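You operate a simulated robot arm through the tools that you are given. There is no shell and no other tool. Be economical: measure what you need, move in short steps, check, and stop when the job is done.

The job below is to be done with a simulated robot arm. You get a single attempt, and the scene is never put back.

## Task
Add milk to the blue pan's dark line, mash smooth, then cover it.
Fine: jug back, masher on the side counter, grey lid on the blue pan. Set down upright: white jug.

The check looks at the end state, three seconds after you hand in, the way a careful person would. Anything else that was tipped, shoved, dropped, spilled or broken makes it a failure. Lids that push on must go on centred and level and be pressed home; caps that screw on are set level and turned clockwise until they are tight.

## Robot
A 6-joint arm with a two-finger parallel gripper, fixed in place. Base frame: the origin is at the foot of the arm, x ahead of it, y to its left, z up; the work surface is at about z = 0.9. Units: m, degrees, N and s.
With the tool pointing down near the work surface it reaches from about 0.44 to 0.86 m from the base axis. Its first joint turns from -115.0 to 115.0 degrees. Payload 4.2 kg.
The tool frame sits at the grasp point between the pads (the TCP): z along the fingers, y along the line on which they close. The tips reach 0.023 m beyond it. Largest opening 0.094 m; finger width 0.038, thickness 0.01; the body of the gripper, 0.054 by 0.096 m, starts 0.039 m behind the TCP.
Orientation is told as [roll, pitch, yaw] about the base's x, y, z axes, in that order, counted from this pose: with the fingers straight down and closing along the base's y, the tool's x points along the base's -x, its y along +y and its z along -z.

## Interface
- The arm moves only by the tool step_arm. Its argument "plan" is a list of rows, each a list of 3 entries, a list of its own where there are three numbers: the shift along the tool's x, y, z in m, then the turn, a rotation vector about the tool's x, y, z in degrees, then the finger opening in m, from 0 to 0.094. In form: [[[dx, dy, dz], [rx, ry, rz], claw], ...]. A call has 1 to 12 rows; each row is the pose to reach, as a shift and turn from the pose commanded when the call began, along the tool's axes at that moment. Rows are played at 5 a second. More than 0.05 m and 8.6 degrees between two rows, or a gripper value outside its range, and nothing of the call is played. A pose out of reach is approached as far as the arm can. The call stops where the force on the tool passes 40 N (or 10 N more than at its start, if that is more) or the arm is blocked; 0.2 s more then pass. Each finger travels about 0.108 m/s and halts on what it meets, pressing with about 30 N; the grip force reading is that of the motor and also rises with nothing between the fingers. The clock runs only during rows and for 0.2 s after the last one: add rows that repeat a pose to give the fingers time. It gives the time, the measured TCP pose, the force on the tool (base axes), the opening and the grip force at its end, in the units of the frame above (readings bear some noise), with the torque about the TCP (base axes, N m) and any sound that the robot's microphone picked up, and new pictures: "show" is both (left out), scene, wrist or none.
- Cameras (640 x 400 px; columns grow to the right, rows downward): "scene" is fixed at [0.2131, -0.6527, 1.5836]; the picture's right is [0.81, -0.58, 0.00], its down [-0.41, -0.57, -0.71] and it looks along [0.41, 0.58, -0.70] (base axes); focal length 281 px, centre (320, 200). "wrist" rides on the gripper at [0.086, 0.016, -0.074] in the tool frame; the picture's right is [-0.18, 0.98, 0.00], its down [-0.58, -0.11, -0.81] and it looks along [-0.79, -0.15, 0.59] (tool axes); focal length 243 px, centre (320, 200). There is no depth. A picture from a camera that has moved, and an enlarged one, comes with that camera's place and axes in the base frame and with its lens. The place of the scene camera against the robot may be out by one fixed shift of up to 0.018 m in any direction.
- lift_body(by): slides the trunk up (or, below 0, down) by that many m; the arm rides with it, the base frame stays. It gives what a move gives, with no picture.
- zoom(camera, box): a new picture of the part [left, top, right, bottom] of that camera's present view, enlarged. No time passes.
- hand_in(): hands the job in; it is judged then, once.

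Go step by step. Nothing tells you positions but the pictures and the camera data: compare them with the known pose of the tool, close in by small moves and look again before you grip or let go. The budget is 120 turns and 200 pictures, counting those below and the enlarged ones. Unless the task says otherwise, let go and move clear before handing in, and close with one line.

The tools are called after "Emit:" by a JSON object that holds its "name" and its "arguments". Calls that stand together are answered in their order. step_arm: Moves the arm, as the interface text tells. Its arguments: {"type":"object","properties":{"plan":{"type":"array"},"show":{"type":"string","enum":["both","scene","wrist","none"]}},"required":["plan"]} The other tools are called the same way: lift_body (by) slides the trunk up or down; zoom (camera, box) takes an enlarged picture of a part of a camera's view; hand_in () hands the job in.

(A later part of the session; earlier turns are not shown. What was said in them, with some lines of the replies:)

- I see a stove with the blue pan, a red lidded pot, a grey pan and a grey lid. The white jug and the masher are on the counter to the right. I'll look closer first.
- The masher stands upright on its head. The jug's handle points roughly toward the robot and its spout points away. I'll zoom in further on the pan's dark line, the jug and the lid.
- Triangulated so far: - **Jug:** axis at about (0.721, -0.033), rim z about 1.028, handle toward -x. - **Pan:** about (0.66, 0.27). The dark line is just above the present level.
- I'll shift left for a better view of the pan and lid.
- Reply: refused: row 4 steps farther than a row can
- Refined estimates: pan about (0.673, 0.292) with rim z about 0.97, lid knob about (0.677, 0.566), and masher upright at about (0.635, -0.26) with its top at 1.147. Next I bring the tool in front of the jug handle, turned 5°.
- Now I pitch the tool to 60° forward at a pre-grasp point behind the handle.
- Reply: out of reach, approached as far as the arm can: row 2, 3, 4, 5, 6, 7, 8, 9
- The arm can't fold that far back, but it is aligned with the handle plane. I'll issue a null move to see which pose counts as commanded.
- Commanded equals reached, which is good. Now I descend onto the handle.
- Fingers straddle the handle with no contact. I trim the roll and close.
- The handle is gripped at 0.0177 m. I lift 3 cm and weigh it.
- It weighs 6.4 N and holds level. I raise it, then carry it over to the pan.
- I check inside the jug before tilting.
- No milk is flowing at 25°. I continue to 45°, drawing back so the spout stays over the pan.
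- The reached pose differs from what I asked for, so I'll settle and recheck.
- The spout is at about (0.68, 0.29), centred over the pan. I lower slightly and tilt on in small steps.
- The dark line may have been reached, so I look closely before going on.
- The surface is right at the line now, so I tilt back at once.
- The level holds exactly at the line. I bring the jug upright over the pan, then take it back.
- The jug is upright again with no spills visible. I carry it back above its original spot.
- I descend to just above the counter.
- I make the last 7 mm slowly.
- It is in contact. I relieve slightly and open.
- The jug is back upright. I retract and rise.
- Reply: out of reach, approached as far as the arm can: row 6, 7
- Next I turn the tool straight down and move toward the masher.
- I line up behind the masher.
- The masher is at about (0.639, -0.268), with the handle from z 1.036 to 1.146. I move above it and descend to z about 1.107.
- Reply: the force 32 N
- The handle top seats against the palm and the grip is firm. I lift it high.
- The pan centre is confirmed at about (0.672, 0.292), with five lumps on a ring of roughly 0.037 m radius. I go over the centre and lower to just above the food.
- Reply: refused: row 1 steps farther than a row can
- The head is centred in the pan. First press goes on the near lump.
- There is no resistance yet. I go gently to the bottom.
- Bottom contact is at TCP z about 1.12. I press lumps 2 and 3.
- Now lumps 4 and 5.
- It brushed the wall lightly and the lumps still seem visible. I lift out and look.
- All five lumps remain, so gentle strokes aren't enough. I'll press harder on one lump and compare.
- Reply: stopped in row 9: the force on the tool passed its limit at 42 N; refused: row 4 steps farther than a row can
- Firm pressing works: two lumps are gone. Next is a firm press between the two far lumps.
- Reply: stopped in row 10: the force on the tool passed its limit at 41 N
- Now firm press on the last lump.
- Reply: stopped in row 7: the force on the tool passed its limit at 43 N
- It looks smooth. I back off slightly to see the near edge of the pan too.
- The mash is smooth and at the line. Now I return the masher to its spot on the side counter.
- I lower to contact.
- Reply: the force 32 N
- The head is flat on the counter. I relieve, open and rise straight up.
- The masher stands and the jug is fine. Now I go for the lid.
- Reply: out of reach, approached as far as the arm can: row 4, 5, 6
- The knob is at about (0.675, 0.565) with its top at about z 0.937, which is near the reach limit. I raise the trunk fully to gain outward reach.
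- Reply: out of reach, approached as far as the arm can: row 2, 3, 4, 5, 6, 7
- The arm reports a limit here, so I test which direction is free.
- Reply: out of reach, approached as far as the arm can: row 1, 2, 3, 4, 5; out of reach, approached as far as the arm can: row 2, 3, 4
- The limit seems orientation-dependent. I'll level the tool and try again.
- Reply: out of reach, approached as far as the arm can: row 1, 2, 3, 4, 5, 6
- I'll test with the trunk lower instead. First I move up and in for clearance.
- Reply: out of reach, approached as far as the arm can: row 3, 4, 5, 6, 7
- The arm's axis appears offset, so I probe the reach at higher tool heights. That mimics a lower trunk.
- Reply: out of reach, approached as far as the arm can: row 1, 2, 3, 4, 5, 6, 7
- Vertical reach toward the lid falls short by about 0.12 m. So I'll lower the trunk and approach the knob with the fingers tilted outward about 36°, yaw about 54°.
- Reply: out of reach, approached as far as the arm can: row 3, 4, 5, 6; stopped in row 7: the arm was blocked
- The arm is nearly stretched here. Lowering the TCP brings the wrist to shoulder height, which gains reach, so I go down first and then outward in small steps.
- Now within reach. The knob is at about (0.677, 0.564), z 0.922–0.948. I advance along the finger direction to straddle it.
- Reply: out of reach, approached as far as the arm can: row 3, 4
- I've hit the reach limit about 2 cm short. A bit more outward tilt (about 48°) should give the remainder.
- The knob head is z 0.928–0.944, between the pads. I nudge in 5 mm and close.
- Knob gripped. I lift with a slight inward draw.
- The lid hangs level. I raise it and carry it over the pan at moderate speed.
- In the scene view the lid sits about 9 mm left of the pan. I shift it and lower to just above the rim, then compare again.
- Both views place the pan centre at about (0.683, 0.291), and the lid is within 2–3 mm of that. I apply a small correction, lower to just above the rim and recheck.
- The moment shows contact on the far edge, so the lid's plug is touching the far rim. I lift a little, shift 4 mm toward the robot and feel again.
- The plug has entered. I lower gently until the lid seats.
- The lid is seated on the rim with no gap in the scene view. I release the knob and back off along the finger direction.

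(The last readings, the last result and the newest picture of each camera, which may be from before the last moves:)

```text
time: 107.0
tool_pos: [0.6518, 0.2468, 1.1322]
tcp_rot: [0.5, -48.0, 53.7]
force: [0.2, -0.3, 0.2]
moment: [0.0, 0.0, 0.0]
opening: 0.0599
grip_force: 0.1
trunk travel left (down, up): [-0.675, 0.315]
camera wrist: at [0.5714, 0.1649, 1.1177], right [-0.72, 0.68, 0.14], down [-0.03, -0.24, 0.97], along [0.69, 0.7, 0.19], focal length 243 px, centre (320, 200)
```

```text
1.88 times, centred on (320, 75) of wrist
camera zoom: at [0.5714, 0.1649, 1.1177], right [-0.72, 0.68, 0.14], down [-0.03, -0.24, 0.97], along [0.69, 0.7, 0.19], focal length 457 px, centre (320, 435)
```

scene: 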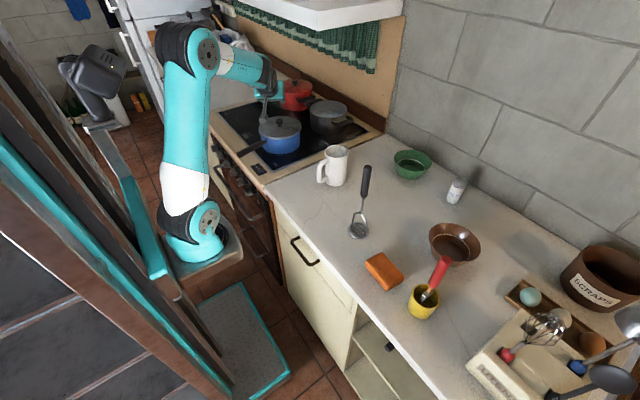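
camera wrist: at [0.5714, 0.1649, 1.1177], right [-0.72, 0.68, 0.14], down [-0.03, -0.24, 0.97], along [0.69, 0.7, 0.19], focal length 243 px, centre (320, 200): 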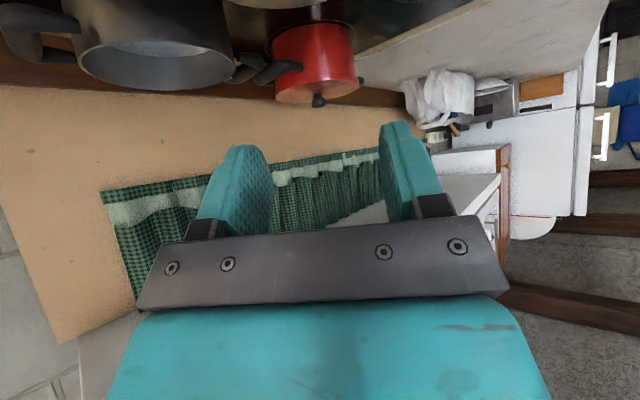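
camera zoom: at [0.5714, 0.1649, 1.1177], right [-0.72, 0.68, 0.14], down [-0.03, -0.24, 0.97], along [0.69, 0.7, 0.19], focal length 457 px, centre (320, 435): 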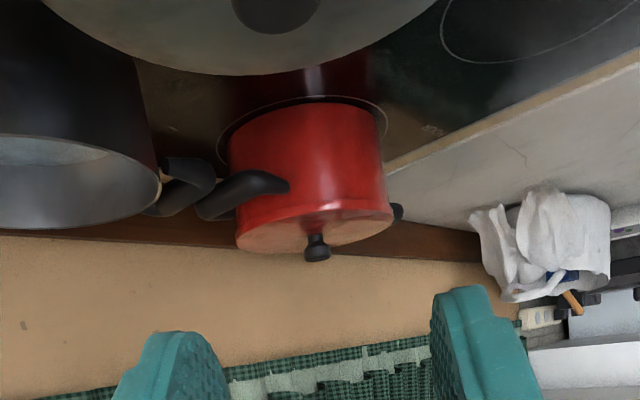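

Released. The lid shifted slightly to the right in the scene. I'll bring the tool upright and look from above.

Emit:
{"name": "step_arm", "arguments": {"plan": [[[-0.015, 0, -0.01], [0, 8, 0], 0.06], [[-0.03, 0, -0.02], [0, 16, 0], 0.06], [[-0.035, 0, -0.03], [0, 24, 0], 0.06], [[-0.04, 0, -0.05], [0, 32, 0], 0.06], [[-0.04, 0, -0.07], [0, 40, 0], 0.06], [[-0.04, 0, -0.09], [0, 48, 0], 0.06], [[-0.04, 0, -0.09], [0, 48, 0], 0.06]], "show": "wrist"}}

Emit:
{"name": "zoom", "arguments": {"camera": "scene", "box": [265, 125, 305, 155]}}

```text
time: 108.6
tool_pos: [0.6277, 0.2111, 1.2235]
tcp_rot: [0.3, 0.1, 54.1]
force: [0.5, 0.3, 0.4]
moment: [0.01, 0.06, 0.02]
opening: 0.0599
grip_force: 0.0
trunk travel left (down, up): [-0.675, 0.315]
camera wrist: at [0.564, 0.1516, 1.297], right [-0.69, 0.73, 0.01], down [0.43, 0.41, 0.8], along [0.58, 0.56, -0.59], focal length 243 px, centre (320, 200)
```

wrist: 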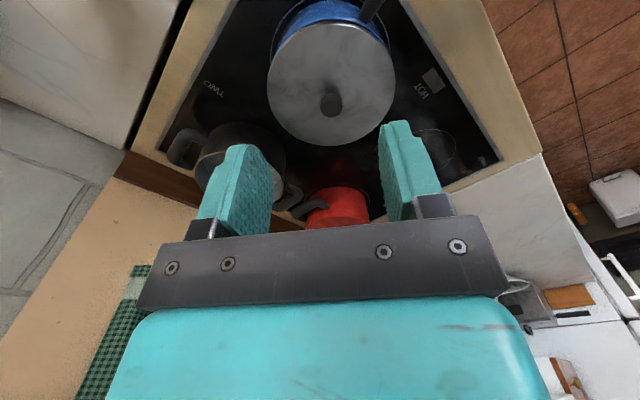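

```text
13.33 times, centred on (285, 140) of scene
camera zoom: at [0.2131, -0.6527, 1.5836], right [0.81, -0.58, 0.0], down [-0.41, -0.57, -0.71], along [0.41, 0.58, -0.7], focal length 3749 px, centre (787, 1000)
```

zoom: 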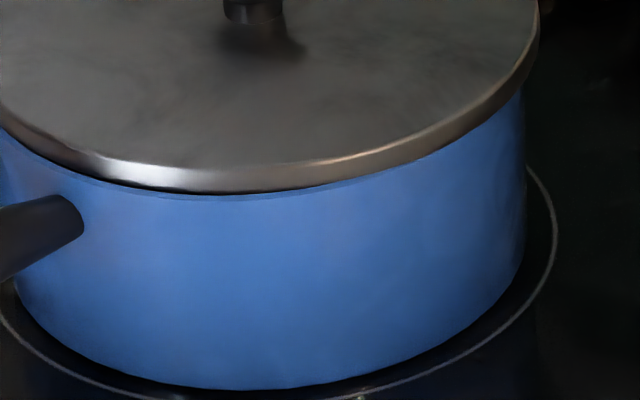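

Emit:
{"name": "zoom", "arguments": {"camera": "wrist", "box": [250, 0, 410, 150]}}

Emit:
{"name": "zoom", "arguments": {"camera": "scene", "box": [260, 110, 305, 145]}}

```text
2.67 times, centred on (330, 75) of wrist
camera zoom: at [0.564, 0.1516, 1.297], right [-0.69, 0.73, 0.01], down [0.43, 0.41, 0.8], along [0.58, 0.56, -0.59], focal length 647 px, centre (293, 533)
```

zoom: 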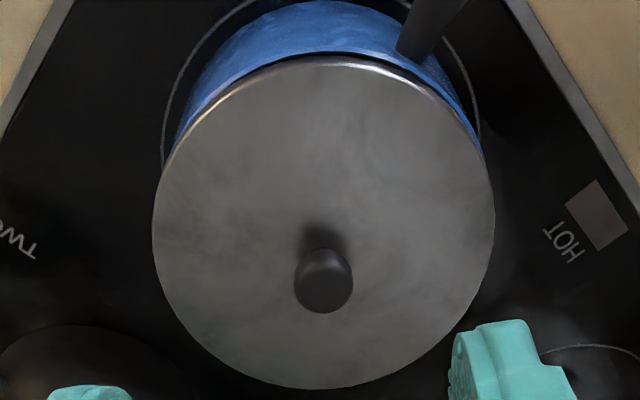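

```text
11.43 times, centred on (282, 128) of scene
camera zoom: at [0.2131, -0.6527, 1.5836], right [0.81, -0.58, 0.0], down [-0.41, -0.57, -0.71], along [0.41, 0.58, -0.7], focal length 3214 px, centre (749, 1029)
```

zoom: 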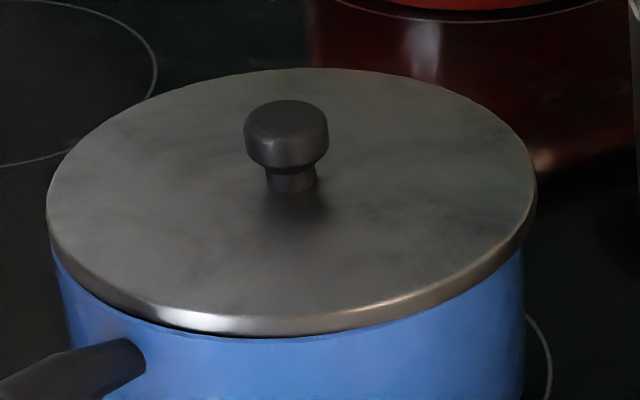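

The knob is now at about (0.686, 0.292), within vertical reach. I'll go above it, regrip vertically, and centre and seat the lid by feel.

Emit:
{"name": "step_arm", "arguments": {"plan": [[[-0.035, 0, 0], [0, 0, 0], 0.06], [[-0.07, 0, 0.01], [0, 0, 0], 0.06], [[-0.0997, 0.0007, 0.03], [0, 0, 0], 0.06], [[-0.0997, 0.0007, 0.07], [0, 0, 0], 0.06], [[-0.0997, 0.0007, 0.125], [0, 0, 0], 0.06], [[-0.0997, 0.0007, 0.125], [0, 0, 0], 0.06]], "show": "wrist"}}

Emit:
{"name": "zoom", "arguments": {"camera": "scene", "box": [250, 85, 320, 155]}}

```text
refused: row 5 steps farther than a row can; nothing moved
```

```text
5.71 times, centred on (285, 120) of scene
camera zoom: at [0.2131, -0.6527, 1.5836], right [0.81, -0.58, 0.0], down [-0.41, -0.57, -0.71], along [0.41, 0.58, -0.7], focal length 1607 px, centre (520, 657)
```

zoom: 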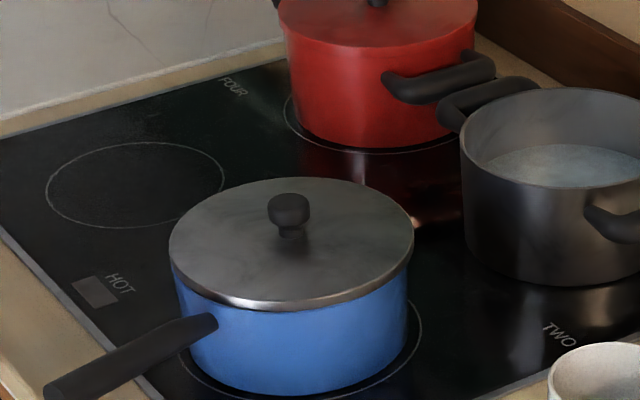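

Emit:
{"name": "step_arm", "arguments": {"plan": [[[-0.035, 0, 0], [0, 0, 0], 0.06], [[-0.07, 0, 0.01], [0, 0, 0], 0.06], [[-0.0997, 0.0007, 0.03], [0, 0, 0], 0.06], [[-0.0997, 0.0007, 0.07], [0, 0, 0], 0.06], [[-0.0997, 0.0007, 0.11], [0, 0, 0], 0.06], [[-0.0997, 0.0007, 0.14], [0, 0, 0], 0.06], [[-0.0997, 0.0007, 0.14], [0, 0, 0], 0.06]], "show": "wrist"}}

Emit:
{"name": "zoom", "arguments": {"camera": "scene", "box": [250, 85, 320, 155]}}

```text
time: 110.2
tool_pos: [0.6848, 0.2932, 1.0821]
tcp_rot: [0.3, -0.1, 54.2]
force: [0.2, -0.1, -0.2]
moment: [0.0, 0.0, -0.02]
opening: 0.06
grip_force: 0.1
out of reach, approached as far as the arm can: row 3
trunk travel left (down, up): [-0.675, 0.315]
camera wrist: at [0.6221, 0.2326, 1.156], right [-0.69, 0.73, 0.0], down [0.43, 0.4, 0.81], along [0.58, 0.56, -0.59], focal length 243 px, centre (320, 200)
```

wrist: 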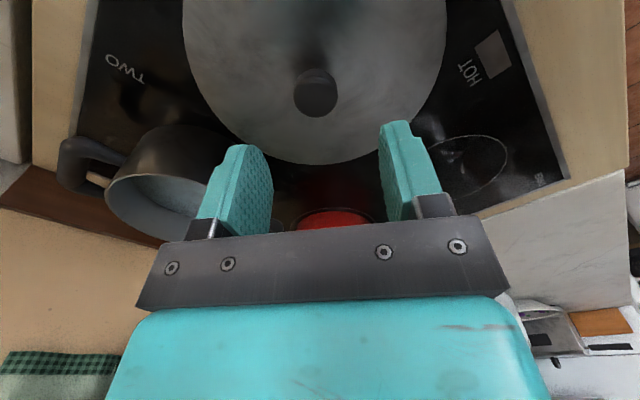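

```text
5.71 times, centred on (285, 120) of scene
camera zoom: at [0.2131, -0.6527, 1.5836], right [0.81, -0.58, 0.0], down [-0.41, -0.57, -0.71], along [0.41, 0.58, -0.7], focal length 1607 px, centre (520, 657)
```

zoom: 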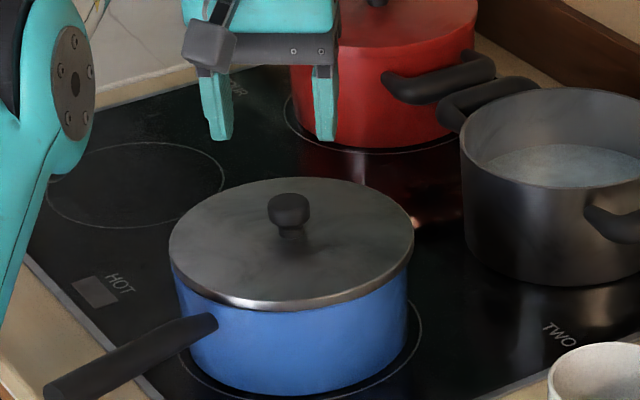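

Emit:
{"name": "step_arm", "arguments": {"plan": [[[0, -0.0015, 0.03], [0, 0, 0], 0.06], [[0, -0.0015, 0.055], [0, 0, 0], 0.06], [[0, -0.0015, 0.068], [0, 0, 0], 0.06], [[0, -0.0015, 0.068], [0, 0, 0], 0.06]], "show": "wrist"}}

Emit:
{"name": "zoom", "arguments": {"camera": "scene", "box": [250, 95, 320, 155]}}

```text
time: 111.2
tool_pos: [0.6862, 0.293, 1.0137]
tcp_rot: [0.4, -0.1, 54.1]
force: [-0.2, -0.6, 0.3]
moment: [0.01, 0.02, 0.03]
opening: 0.0601
grip_force: 0.0
trunk travel left (down, up): [-0.675, 0.315]
camera wrist: at [0.6235, 0.2327, 1.0878], right [-0.69, 0.73, 0.01], down [0.43, 0.4, 0.81], along [0.58, 0.56, -0.59], focal length 243 px, centre (320, 200)
```

wrist: 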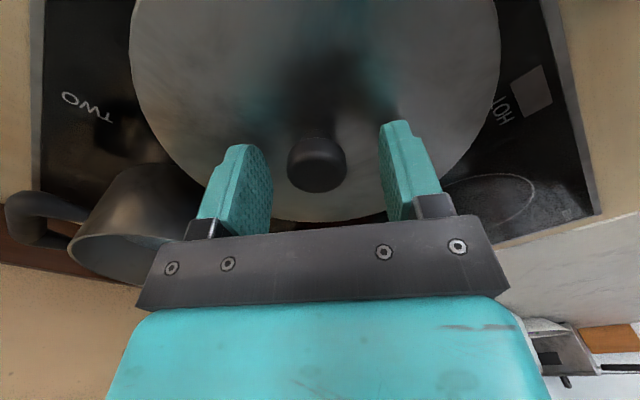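

```text
6.67 times, centred on (285, 125) of scene
camera zoom: at [0.2131, -0.6527, 1.5836], right [0.81, -0.58, 0.0], down [-0.41, -0.57, -0.71], along [0.41, 0.58, -0.7], focal length 1874 px, centre (553, 700)
```

zoom: 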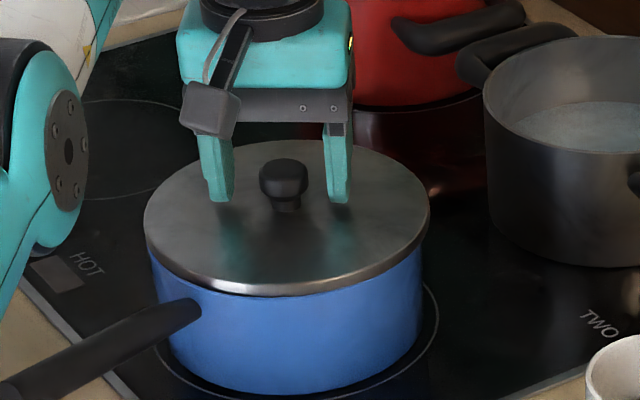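

Emit:
{"name": "step_arm", "arguments": {"plan": [[[0, 0, 0], [0, 0, 0], 0.045], [[0, 0, 0], [0, 0, 0], 0.03], [[0, 0, 0], [0, 0, 0], 0.015], [[0, 0, 0], [0, 0, 0], 0.0], [[0, 0, 0], [0, 0, 0], 0.0], [[0, 0, 0.002], [0, 0, 0], 0.0], [[0, 0, 0.003], [0, 0, 0], 0.0]], "show": "none"}}

Emit:
{"name": "zoom", "arguments": {"camera": "scene", "box": [260, 110, 305, 145]}}

```text
time: 112.8
tool_pos: [0.6877, 0.292, 1.0132]
tcp_rot: [0.2, -0.2, 54.0]
force: [-0.9, -2.9, 16.5]
moment: [0.03, 0.0, -0.21]
opening: 0.0286
grip_force: 29.7
trunk travel left (down, up): [-0.675, 0.315]
```

```text
11.43 times, centred on (282, 128) of scene
camera zoom: at [0.2131, -0.6527, 1.5836], right [0.81, -0.58, 0.0], down [-0.41, -0.57, -0.71], along [0.41, 0.58, -0.7], focal length 3214 px, centre (749, 1029)
```

zoom: 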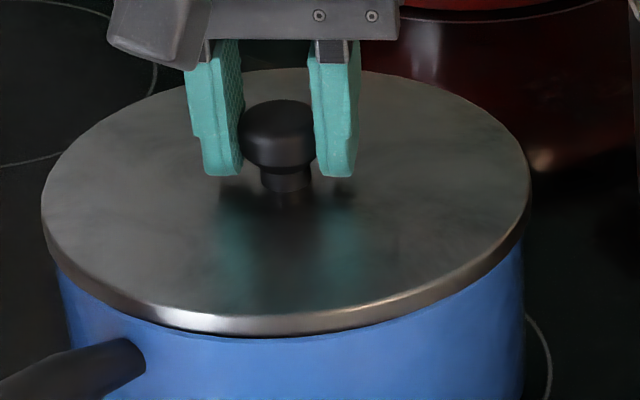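

Contact is now symmetric (moment about 0) and the lid is centred within about 1 mm. I press it home firmly.

Emit:
{"name": "step_arm", "arguments": {"plan": [[[0, 0, 0.001], [0, 0, 0], 0.0], [[0, 0, 0.002], [0, 0, 0], 0.0], [[0, 0, 0.003], [0, 0, 0], 0.0], [[0, 0, 0.004], [0, 0, 0], 0.0], [[0, 0, 0.005], [0, 0, 0], 0.0], [[0, 0, 0.006], [0, 0, 0], 0.0]], "show": "none"}}

Emit:
{"name": "zoom", "arguments": {"camera": "scene", "box": [260, 110, 305, 145]}}

```text
time: 114.2
tool_pos: [0.6868, 0.294, 1.0073]
tcp_rot: [0.2, -0.2, 54.1]
force: [5.9, 1.8, 30.1]
moment: [-0.59, 0.13, -0.24]
opening: 0.0284
grip_force: 30.4
trunk travel left (down, up): [-0.675, 0.315]
```

```text
11.43 times, centred on (282, 128) of scene
camera zoom: at [0.2131, -0.6527, 1.5836], right [0.81, -0.58, 0.0], down [-0.41, -0.57, -0.71], along [0.41, 0.58, -0.7], focal length 3214 px, centre (749, 1029)
```

zoom: 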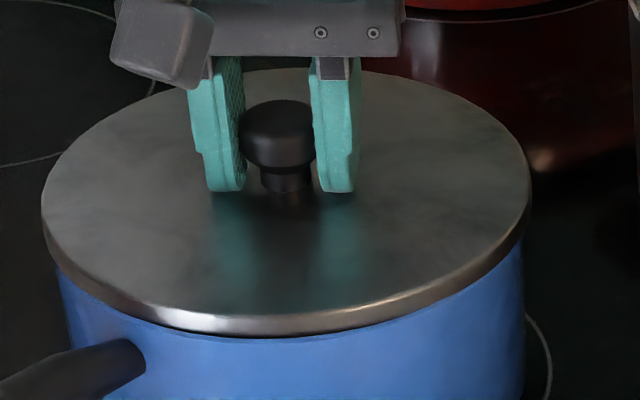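

The fingers only slid down the knob; the lid didn't move, so it is at its stop. I relieve the push and probe the lateral play to verify centring.

Emit:
{"name": "step_arm", "arguments": {"plan": [[[0, 0, -0.002], [0, 0, 0], 0.0], [[0, 0, -0.0035], [0, 0, 0], 0.0], [[0, 0, -0.0035], [0, 0, 0], 0.0]], "show": "none"}}

Emit:
{"name": "step_arm", "arguments": {"plan": [[[0.001, 0, 0], [0, 0, 0], 0.0], [[0.002, 0, 0], [0, 0, 0], 0.0], [[0.003, 0, 0], [0, 0, 0], 0.0], [[0.003, 0, 0], [0, 0, 0], 0.0]], "show": "none"}}

Emit:
{"name": "zoom", "arguments": {"camera": "scene", "box": [260, 110, 305, 145]}}

```text
time: 115.0
tool_pos: [0.6867, 0.2934, 1.0071]
tcp_rot: [0.5, 0.2, 54.0]
force: [-0.4, 1.9, 4.3]
moment: [0.11, -0.38, 0.12]
opening: 0.0284
grip_force: 30.3
trunk travel left (down, up): [-0.675, 0.315]
```

```text
time: 116.0
tool_pos: [0.6857, 0.2915, 1.0086]
tcp_rot: [0.4, 0.0, 54.1]
force: [0.0, 0.6, -0.1]
moment: [0.01, 0.01, 0.02]
opening: 0.0283
grip_force: 30.3
trunk travel left (down, up): [-0.675, 0.315]
```

```text
11.43 times, centred on (282, 128) of scene
camera zoom: at [0.2131, -0.6527, 1.5836], right [0.81, -0.58, 0.0], down [-0.41, -0.57, -0.71], along [0.41, 0.58, -0.7], focal length 3214 px, centre (749, 1029)
```

zoom: 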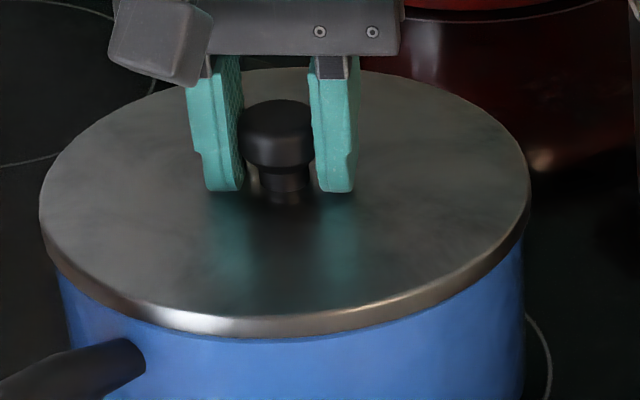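

Moving 3 mm toward the robot was free and looks better centred. One more small correction, then lower and check.

Emit:
{"name": "step_arm", "arguments": {"plan": [[[0.0005, -0.0008, 0], [0, 0, 0], 0.0], [[0.001, -0.0015, 0], [0, 0, 0], 0.0], [[0.001, -0.0015, 0.001], [0, 0, 0], 0.0], [[0.001, -0.0015, 0.0025], [0, 0, 0], 0.0], [[0.001, -0.0015, 0.0025], [0, 0, 0], 0.0]], "show": "none"}}

Emit:
{"name": "zoom", "arguments": {"camera": "scene", "box": [260, 110, 305, 145]}}

```text
time: 117.2
tool_pos: [0.6868, 0.29, 1.0071]
tcp_rot: [0.3, -0.1, 54.1]
force: [-0.9, 0.1, 7.0]
moment: [-0.7, 0.36, -0.07]
opening: 0.0282
grip_force: 29.8
trunk travel left (down, up): [-0.675, 0.315]
```

```text
11.43 times, centred on (282, 128) of scene
camera zoom: at [0.2131, -0.6527, 1.5836], right [0.81, -0.58, 0.0], down [-0.41, -0.57, -0.71], along [0.41, 0.58, -0.7], focal length 3214 px, centre (749, 1029)
```

zoom: 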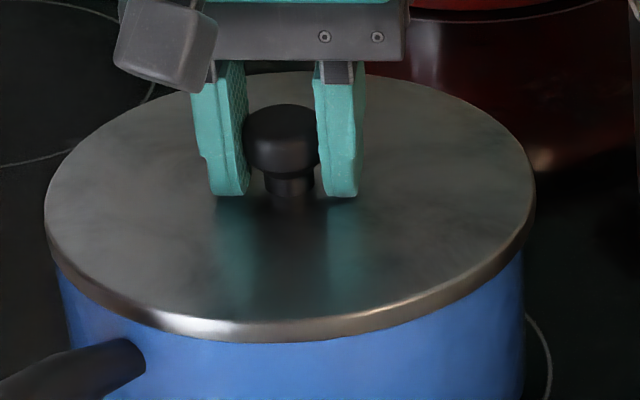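

It is visually centred in both directions. I release and check how it settles.

Emit:
{"name": "step_arm", "arguments": {"plan": [[[0, 0, -0.001], [0, 0, 0], 0.0], [[0, 0, -0.001], [0, 0, 0], 0.03], [[0, 0, -0.001], [0, 0, 0], 0.045], [[0, 0, -0.001], [0, 0, 0], 0.06], [[0, 0, -0.001], [0, 0, 0], 0.06], [[0, 0, -0.03], [0, 0, 0], 0.06], [[0, 0, -0.06], [0, 0, 0], 0.06], [[0.04, 0, -0.08], [0, 0, 0], 0.06], [[0.08, 0, -0.1], [0, 0, 0], 0.06], [[0.08, 0, -0.1], [0, 0, 0], 0.06]], "show": "none"}}

Emit:
{"name": "zoom", "arguments": {"camera": "scene", "box": [260, 110, 305, 145]}}

Emit:
{"name": "zoom", "arguments": {"camera": "wrist", "box": [200, 0, 440, 150]}}

```text
time: 119.4
tool_pos: [0.6605, 0.2375, 1.1209]
tcp_rot: [0.2, 0.1, 54.1]
force: [0.4, -0.3, 0.4]
moment: [0.0, 0.01, -0.05]
opening: 0.0602
grip_force: 0.0
out of reach, approached as far as the arm can: row 8, 9, 10
trunk travel left (down, up): [-0.675, 0.315]
```

```text
11.43 times, centred on (282, 128) of scene
camera zoom: at [0.2131, -0.6527, 1.5836], right [0.81, -0.58, 0.0], down [-0.41, -0.57, -0.71], along [0.41, 0.58, -0.7], focal length 3214 px, centre (749, 1029)
```

zoom: 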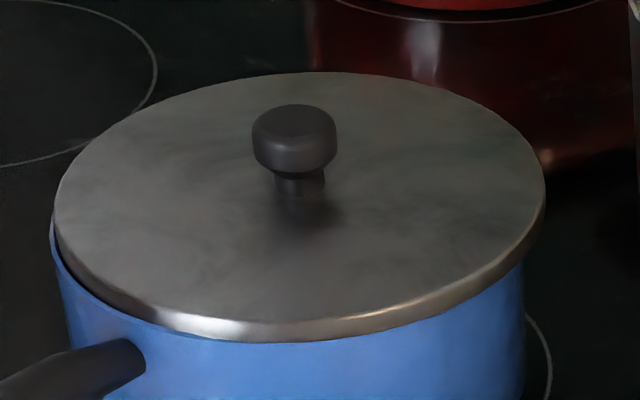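

```text
2.67 times, centred on (320, 75) of wrist
camera zoom: at [0.5973, 0.1779, 1.1957], right [-0.69, 0.73, 0.01], down [0.43, 0.41, 0.8], along [0.58, 0.56, -0.59], focal length 647 px, centre (320, 533)
```

zoom: 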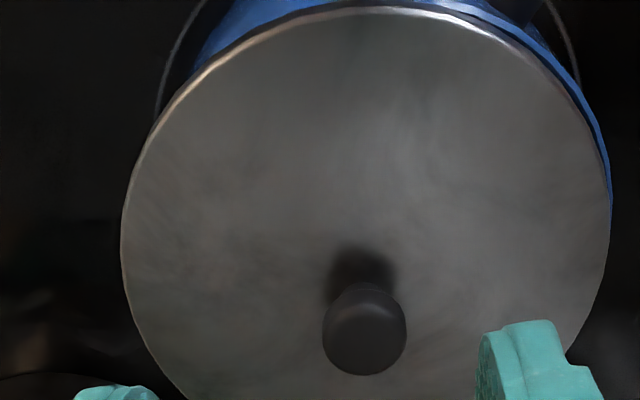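

On release the lid slid about 4 mm again, in the same direction. The stepwise opening probably re-centres one finger against the knob. I'll regrip, recentre, and open wide in a single command.

Emit:
{"name": "step_arm", "arguments": {"plan": [[[-0.03, 0.004, 0], [0, 0, 0], 0.06], [[-0.0542, 0.0078, 0.02], [0, 0, 0], 0.06], [[-0.0542, 0.0078, 0.05], [0, 0, 0], 0.06], [[-0.0542, 0.0078, 0.08], [0, 0, 0], 0.06], [[-0.0542, 0.0078, 0.1], [0, 0, 0], 0.06], [[-0.0542, 0.0078, 0.108], [0, 0, 0], 0.06], [[-0.0542, 0.0078, 0.108], [0, 0, 0], 0.06]], "show": "wrist"}}

Emit:
{"name": "zoom", "arguments": {"camera": "scene", "box": [260, 110, 305, 145]}}

```text
time: 121.0
tool_pos: [0.6831, 0.2882, 1.0119]
tcp_rot: [0.3, -0.1, 54.1]
force: [0.0, 0.9, 0.1]
moment: [0.05, -0.02, 0.02]
opening: 0.06
grip_force: 0.2
trunk travel left (down, up): [-0.675, 0.315]
camera wrist: at [0.6196, 0.2275, 1.0861], right [-0.69, 0.73, 0.01], down [0.43, 0.4, 0.81], along [0.58, 0.56, -0.59], focal length 243 px, centre (320, 200)
```

wrist: 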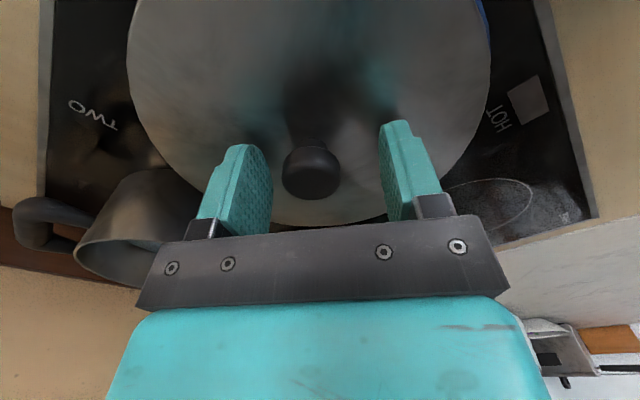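

```text
11.43 times, centred on (282, 128) of scene
camera zoom: at [0.2131, -0.6527, 1.5836], right [0.81, -0.58, 0.0], down [-0.41, -0.57, -0.71], along [0.41, 0.58, -0.7], focal length 3214 px, centre (749, 1029)
```

zoom: 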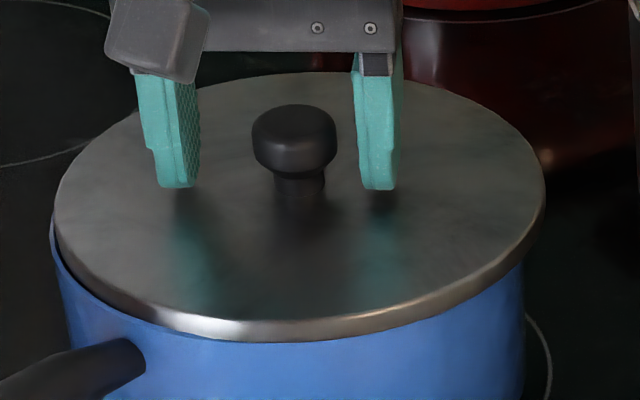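

The knob sits about 6 mm off the finger midline. So I can nudge the lid by closing to just over the knob width, without squeezing, with the finger midline placed at the desired centre.

Emit:
{"name": "step_arm", "arguments": {"plan": [[[0, -0.002, 0], [0, 0, 0], 0.06], [[0, -0.002, 0], [0, 0, 0], 0.05], [[0, -0.002, 0], [0, 0, 0], 0.042], [[0, -0.002, 0], [0, 0, 0], 0.036], [[0, -0.002, 0], [0, 0, 0], 0.032], [[0, -0.002, 0], [0, 0, 0], 0.0295], [[0, -0.002, 0], [0, 0, 0], 0.0295]], "show": "none"}}

Emit:
{"name": "zoom", "arguments": {"camera": "scene", "box": [260, 110, 305, 145]}}

```text
time: 122.6
tool_pos: [0.686, 0.2866, 1.0119]
tcp_rot: [0.4, 0.0, 54.2]
force: [0.9, -0.6, -0.3]
moment: [0.02, 0.0, -0.03]
opening: 0.0301
grip_force: 0.4
trunk travel left (down, up): [-0.675, 0.315]
```

```text
11.43 times, centred on (282, 128) of scene
camera zoom: at [0.2131, -0.6527, 1.5836], right [0.81, -0.58, 0.0], down [-0.41, -0.57, -0.71], along [0.41, 0.58, -0.7], focal length 3214 px, centre (749, 1029)
```

zoom: 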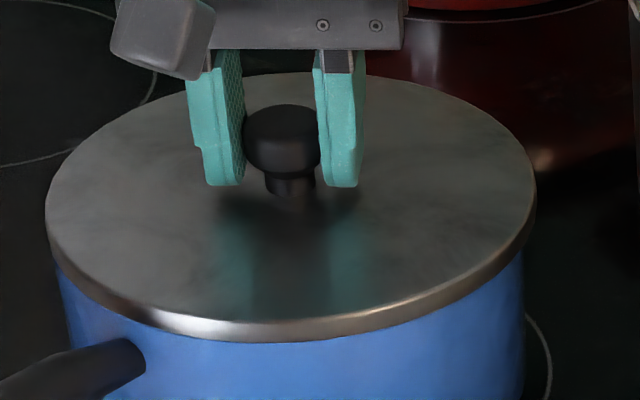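

The lid is centred now (edges 45/537 against an expected centre of about 289–290). I open wide in one command and check.

Emit:
{"name": "step_arm", "arguments": {"plan": [[[0, 0, 0], [0, 0, 0], 0.06], [[0, 0, 0], [0, 0, 0], 0.06], [[0, 0, 0], [0, 0, 0], 0.06], [[0, 0, -0.03], [0, 0, 0], 0.06], [[0, 0, -0.06], [0, 0, 0], 0.06], [[0, 0, -0.06], [0, 0, 0], 0.06]], "show": "wrist"}}

Emit:
{"name": "zoom", "arguments": {"camera": "scene", "box": [260, 110, 305, 145]}}

```text
time: 124.0
tool_pos: [0.6859, 0.2874, 1.0738]
tcp_rot: [0.3, 0.0, 54.1]
force: [0.3, -0.1, 0.1]
moment: [-0.02, 0.01, 0.01]
opening: 0.0598
grip_force: 0.2
trunk travel left (down, up): [-0.675, 0.315]
camera wrist: at [0.6221, 0.2274, 1.1485], right [-0.69, 0.73, 0.01], down [0.43, 0.4, 0.81], along [0.58, 0.56, -0.59], focal length 243 px, centre (320, 200)
```

wrist: 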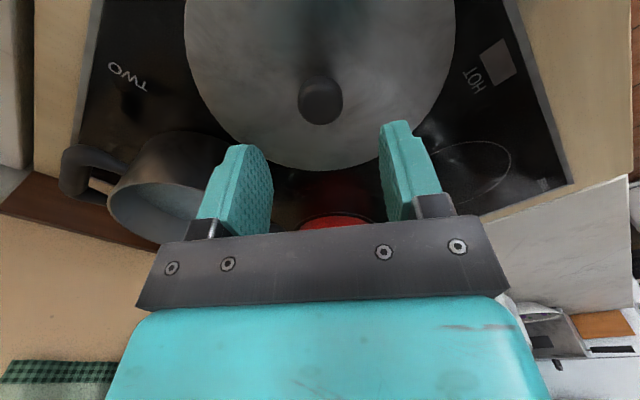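

```text
11.43 times, centred on (282, 128) of scene
camera zoom: at [0.2131, -0.6527, 1.5836], right [0.81, -0.58, 0.0], down [-0.41, -0.57, -0.71], along [0.41, 0.58, -0.7], focal length 3214 px, centre (749, 1029)
```

zoom: 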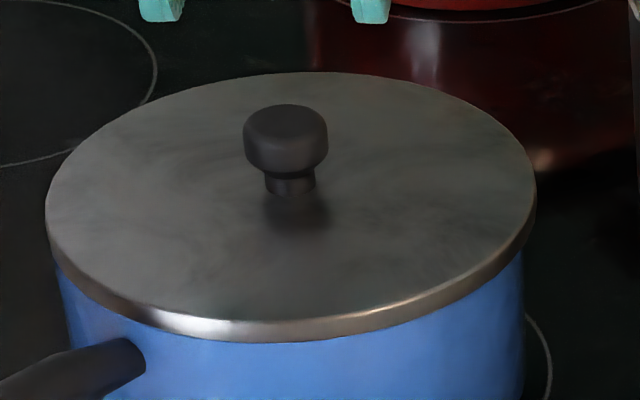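

It stays centred with equal overhang both sides. A final straight press on the knob top with closed fingers to make sure it is home.

Emit:
{"name": "step_arm", "arguments": {"plan": [[[-0.001, 0.001, 0], [0, 0, 0], 0.03], [[-0.001, 0.001, 0], [0, 0, 0], 0.0], [[-0.001, 0.001, 0.015], [0, 0, 0], 0.0], [[-0.001, 0.001, 0.03], [0, 0, 0], 0.0], [[-0.001, 0.001, 0.04], [0, 0, 0], 0.0], [[-0.001, 0.001, 0.043], [0, 0, 0], 0.0], [[-0.001, 0.001, 0.046], [0, 0, 0], 0.0], [[-0.001, 0.001, 0.048], [0, 0, 0], 0.0], [[-0.001, 0.001, 0.048], [0, 0, 0], 0.0]], "show": "none"}}

Emit:
{"name": "zoom", "arguments": {"camera": "scene", "box": [260, 110, 305, 145]}}

```text
time: 125.7
tool_pos: [0.6869, 0.2891, 1.0334]
tcp_rot: [0.0, -0.8, 54.2]
force: [2.0, 1.5, 13.2]
moment: [-0.09, 0.06, -0.12]
opening: 0.0002
grip_force: 30.0
trunk travel left (down, up): [-0.675, 0.315]
stopped in row 8: the force on the tool passed its limit at 43 N (the readings are from after the stop); the commanded pose is now the measured one
```

```text
11.43 times, centred on (282, 128) of scene
camera zoom: at [0.2131, -0.6527, 1.5836], right [0.81, -0.58, 0.0], down [-0.41, -0.57, -0.71], along [0.41, 0.58, -0.7], focal length 3214 px, centre (749, 1029)
```

zoom: 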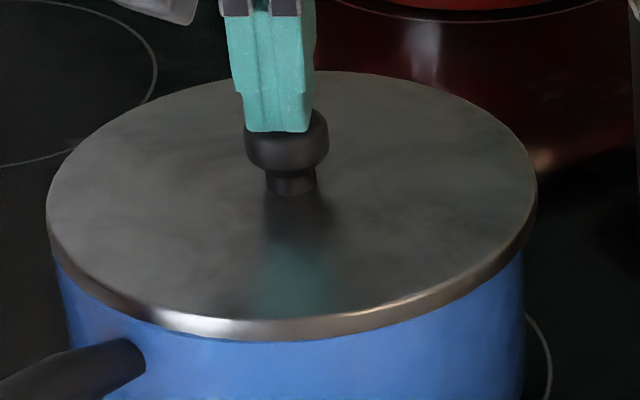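

Pressed with 43 N and the lid didn't move: it is home and centred. I rise clear and do a final check of the whole scene.

Emit:
{"name": "step_arm", "arguments": {"plan": [[[0, 0, -0.02], [0, 0, 0], 0.0], [[0, 0, -0.05], [0, 0, 0], 0.0], [[0.02, 0, -0.08], [0, 0, 0], 0.0], [[0.05, 0, -0.11], [0, 0, 0], 0.0], [[0.08, 0, -0.14], [0, 0, 0], 0.03], [[0.1, 0, -0.17], [0, 0, 0], 0.03], [[0.12, 0, -0.2], [0, 0, 0], 0.03], [[0.12, 0, -0.2], [0, 0, 0], 0.03]], "show": "both"}}

Emit:
{"name": "zoom", "arguments": {"camera": "scene", "box": [210, 80, 430, 250]}}

Emit:
{"name": "zoom", "arguments": {"camera": "scene", "box": [260, 110, 305, 145]}}

```text
time: 127.5
tool_pos: [0.615, 0.1874, 1.2303]
tcp_rot: [0.3, -0.6, 54.1]
force: [0.3, -0.5, -0.7]
moment: [-0.01, 0.02, 0.01]
opening: 0.0299
grip_force: 0.1
trunk travel left (down, up): [-0.675, 0.315]
camera wrist: at [0.5512, 0.126, 1.3032], right [-0.69, 0.73, 0.01], down [0.43, 0.4, 0.81], along [0.59, 0.56, -0.58], focal length 243 px, centre (320, 200)
```

scene: 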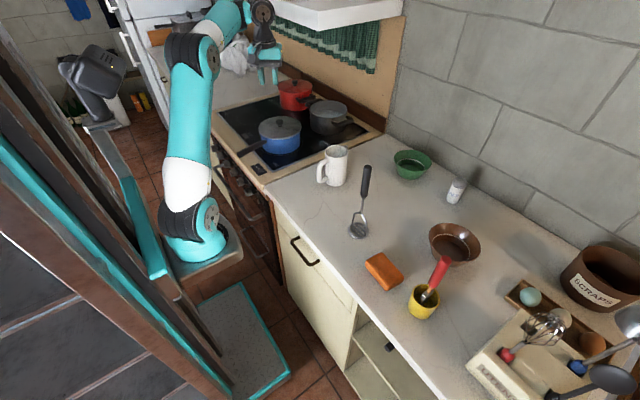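
wrist: 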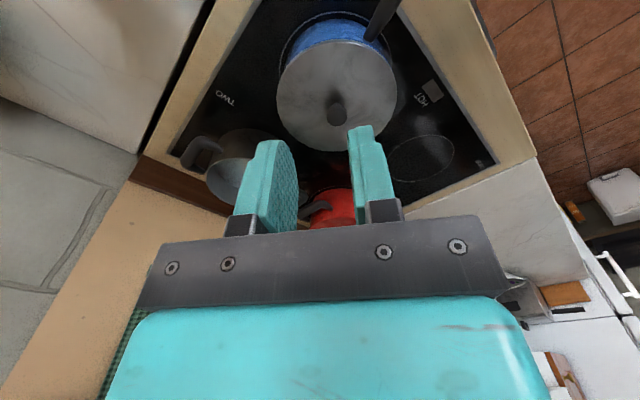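

```text
2.35 times, centred on (320, 165) of scene
camera zoom: at [0.2131, -0.6527, 1.5836], right [0.81, -0.58, 0.0], down [-0.41, -0.57, -0.71], along [0.41, 0.58, -0.7], focal length 662 px, centre (320, 282)
```

zoom: 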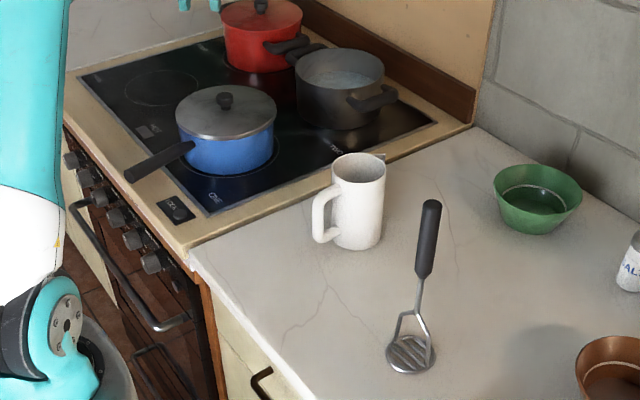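

```text
11.43 times, centred on (282, 128) of scene
camera zoom: at [0.2131, -0.6527, 1.5836], right [0.81, -0.58, 0.0], down [-0.41, -0.57, -0.71], along [0.41, 0.58, -0.7], focal length 3214 px, centre (749, 1029)
```

zoom: 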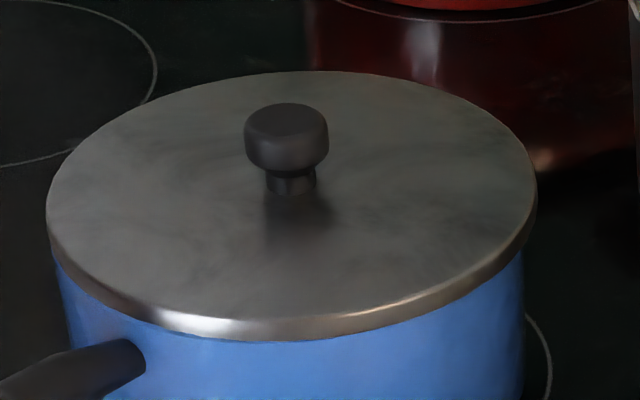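

Everything is in place: the lid is centred and level on the blue pan, the jug is upright in its spot, and the masher stands on the side counter. Nothing else has been disturbed, so I'm handing in.

Emit:
{"name": "hand_in", "arguments": {}}

```text
The job is handed in.
```

The job is handed in: milk is up to the blue pan's dark line, the mash is smooth, the grey lid is centred and pressed home, the white jug is back upright, and the masher is on the side counter.
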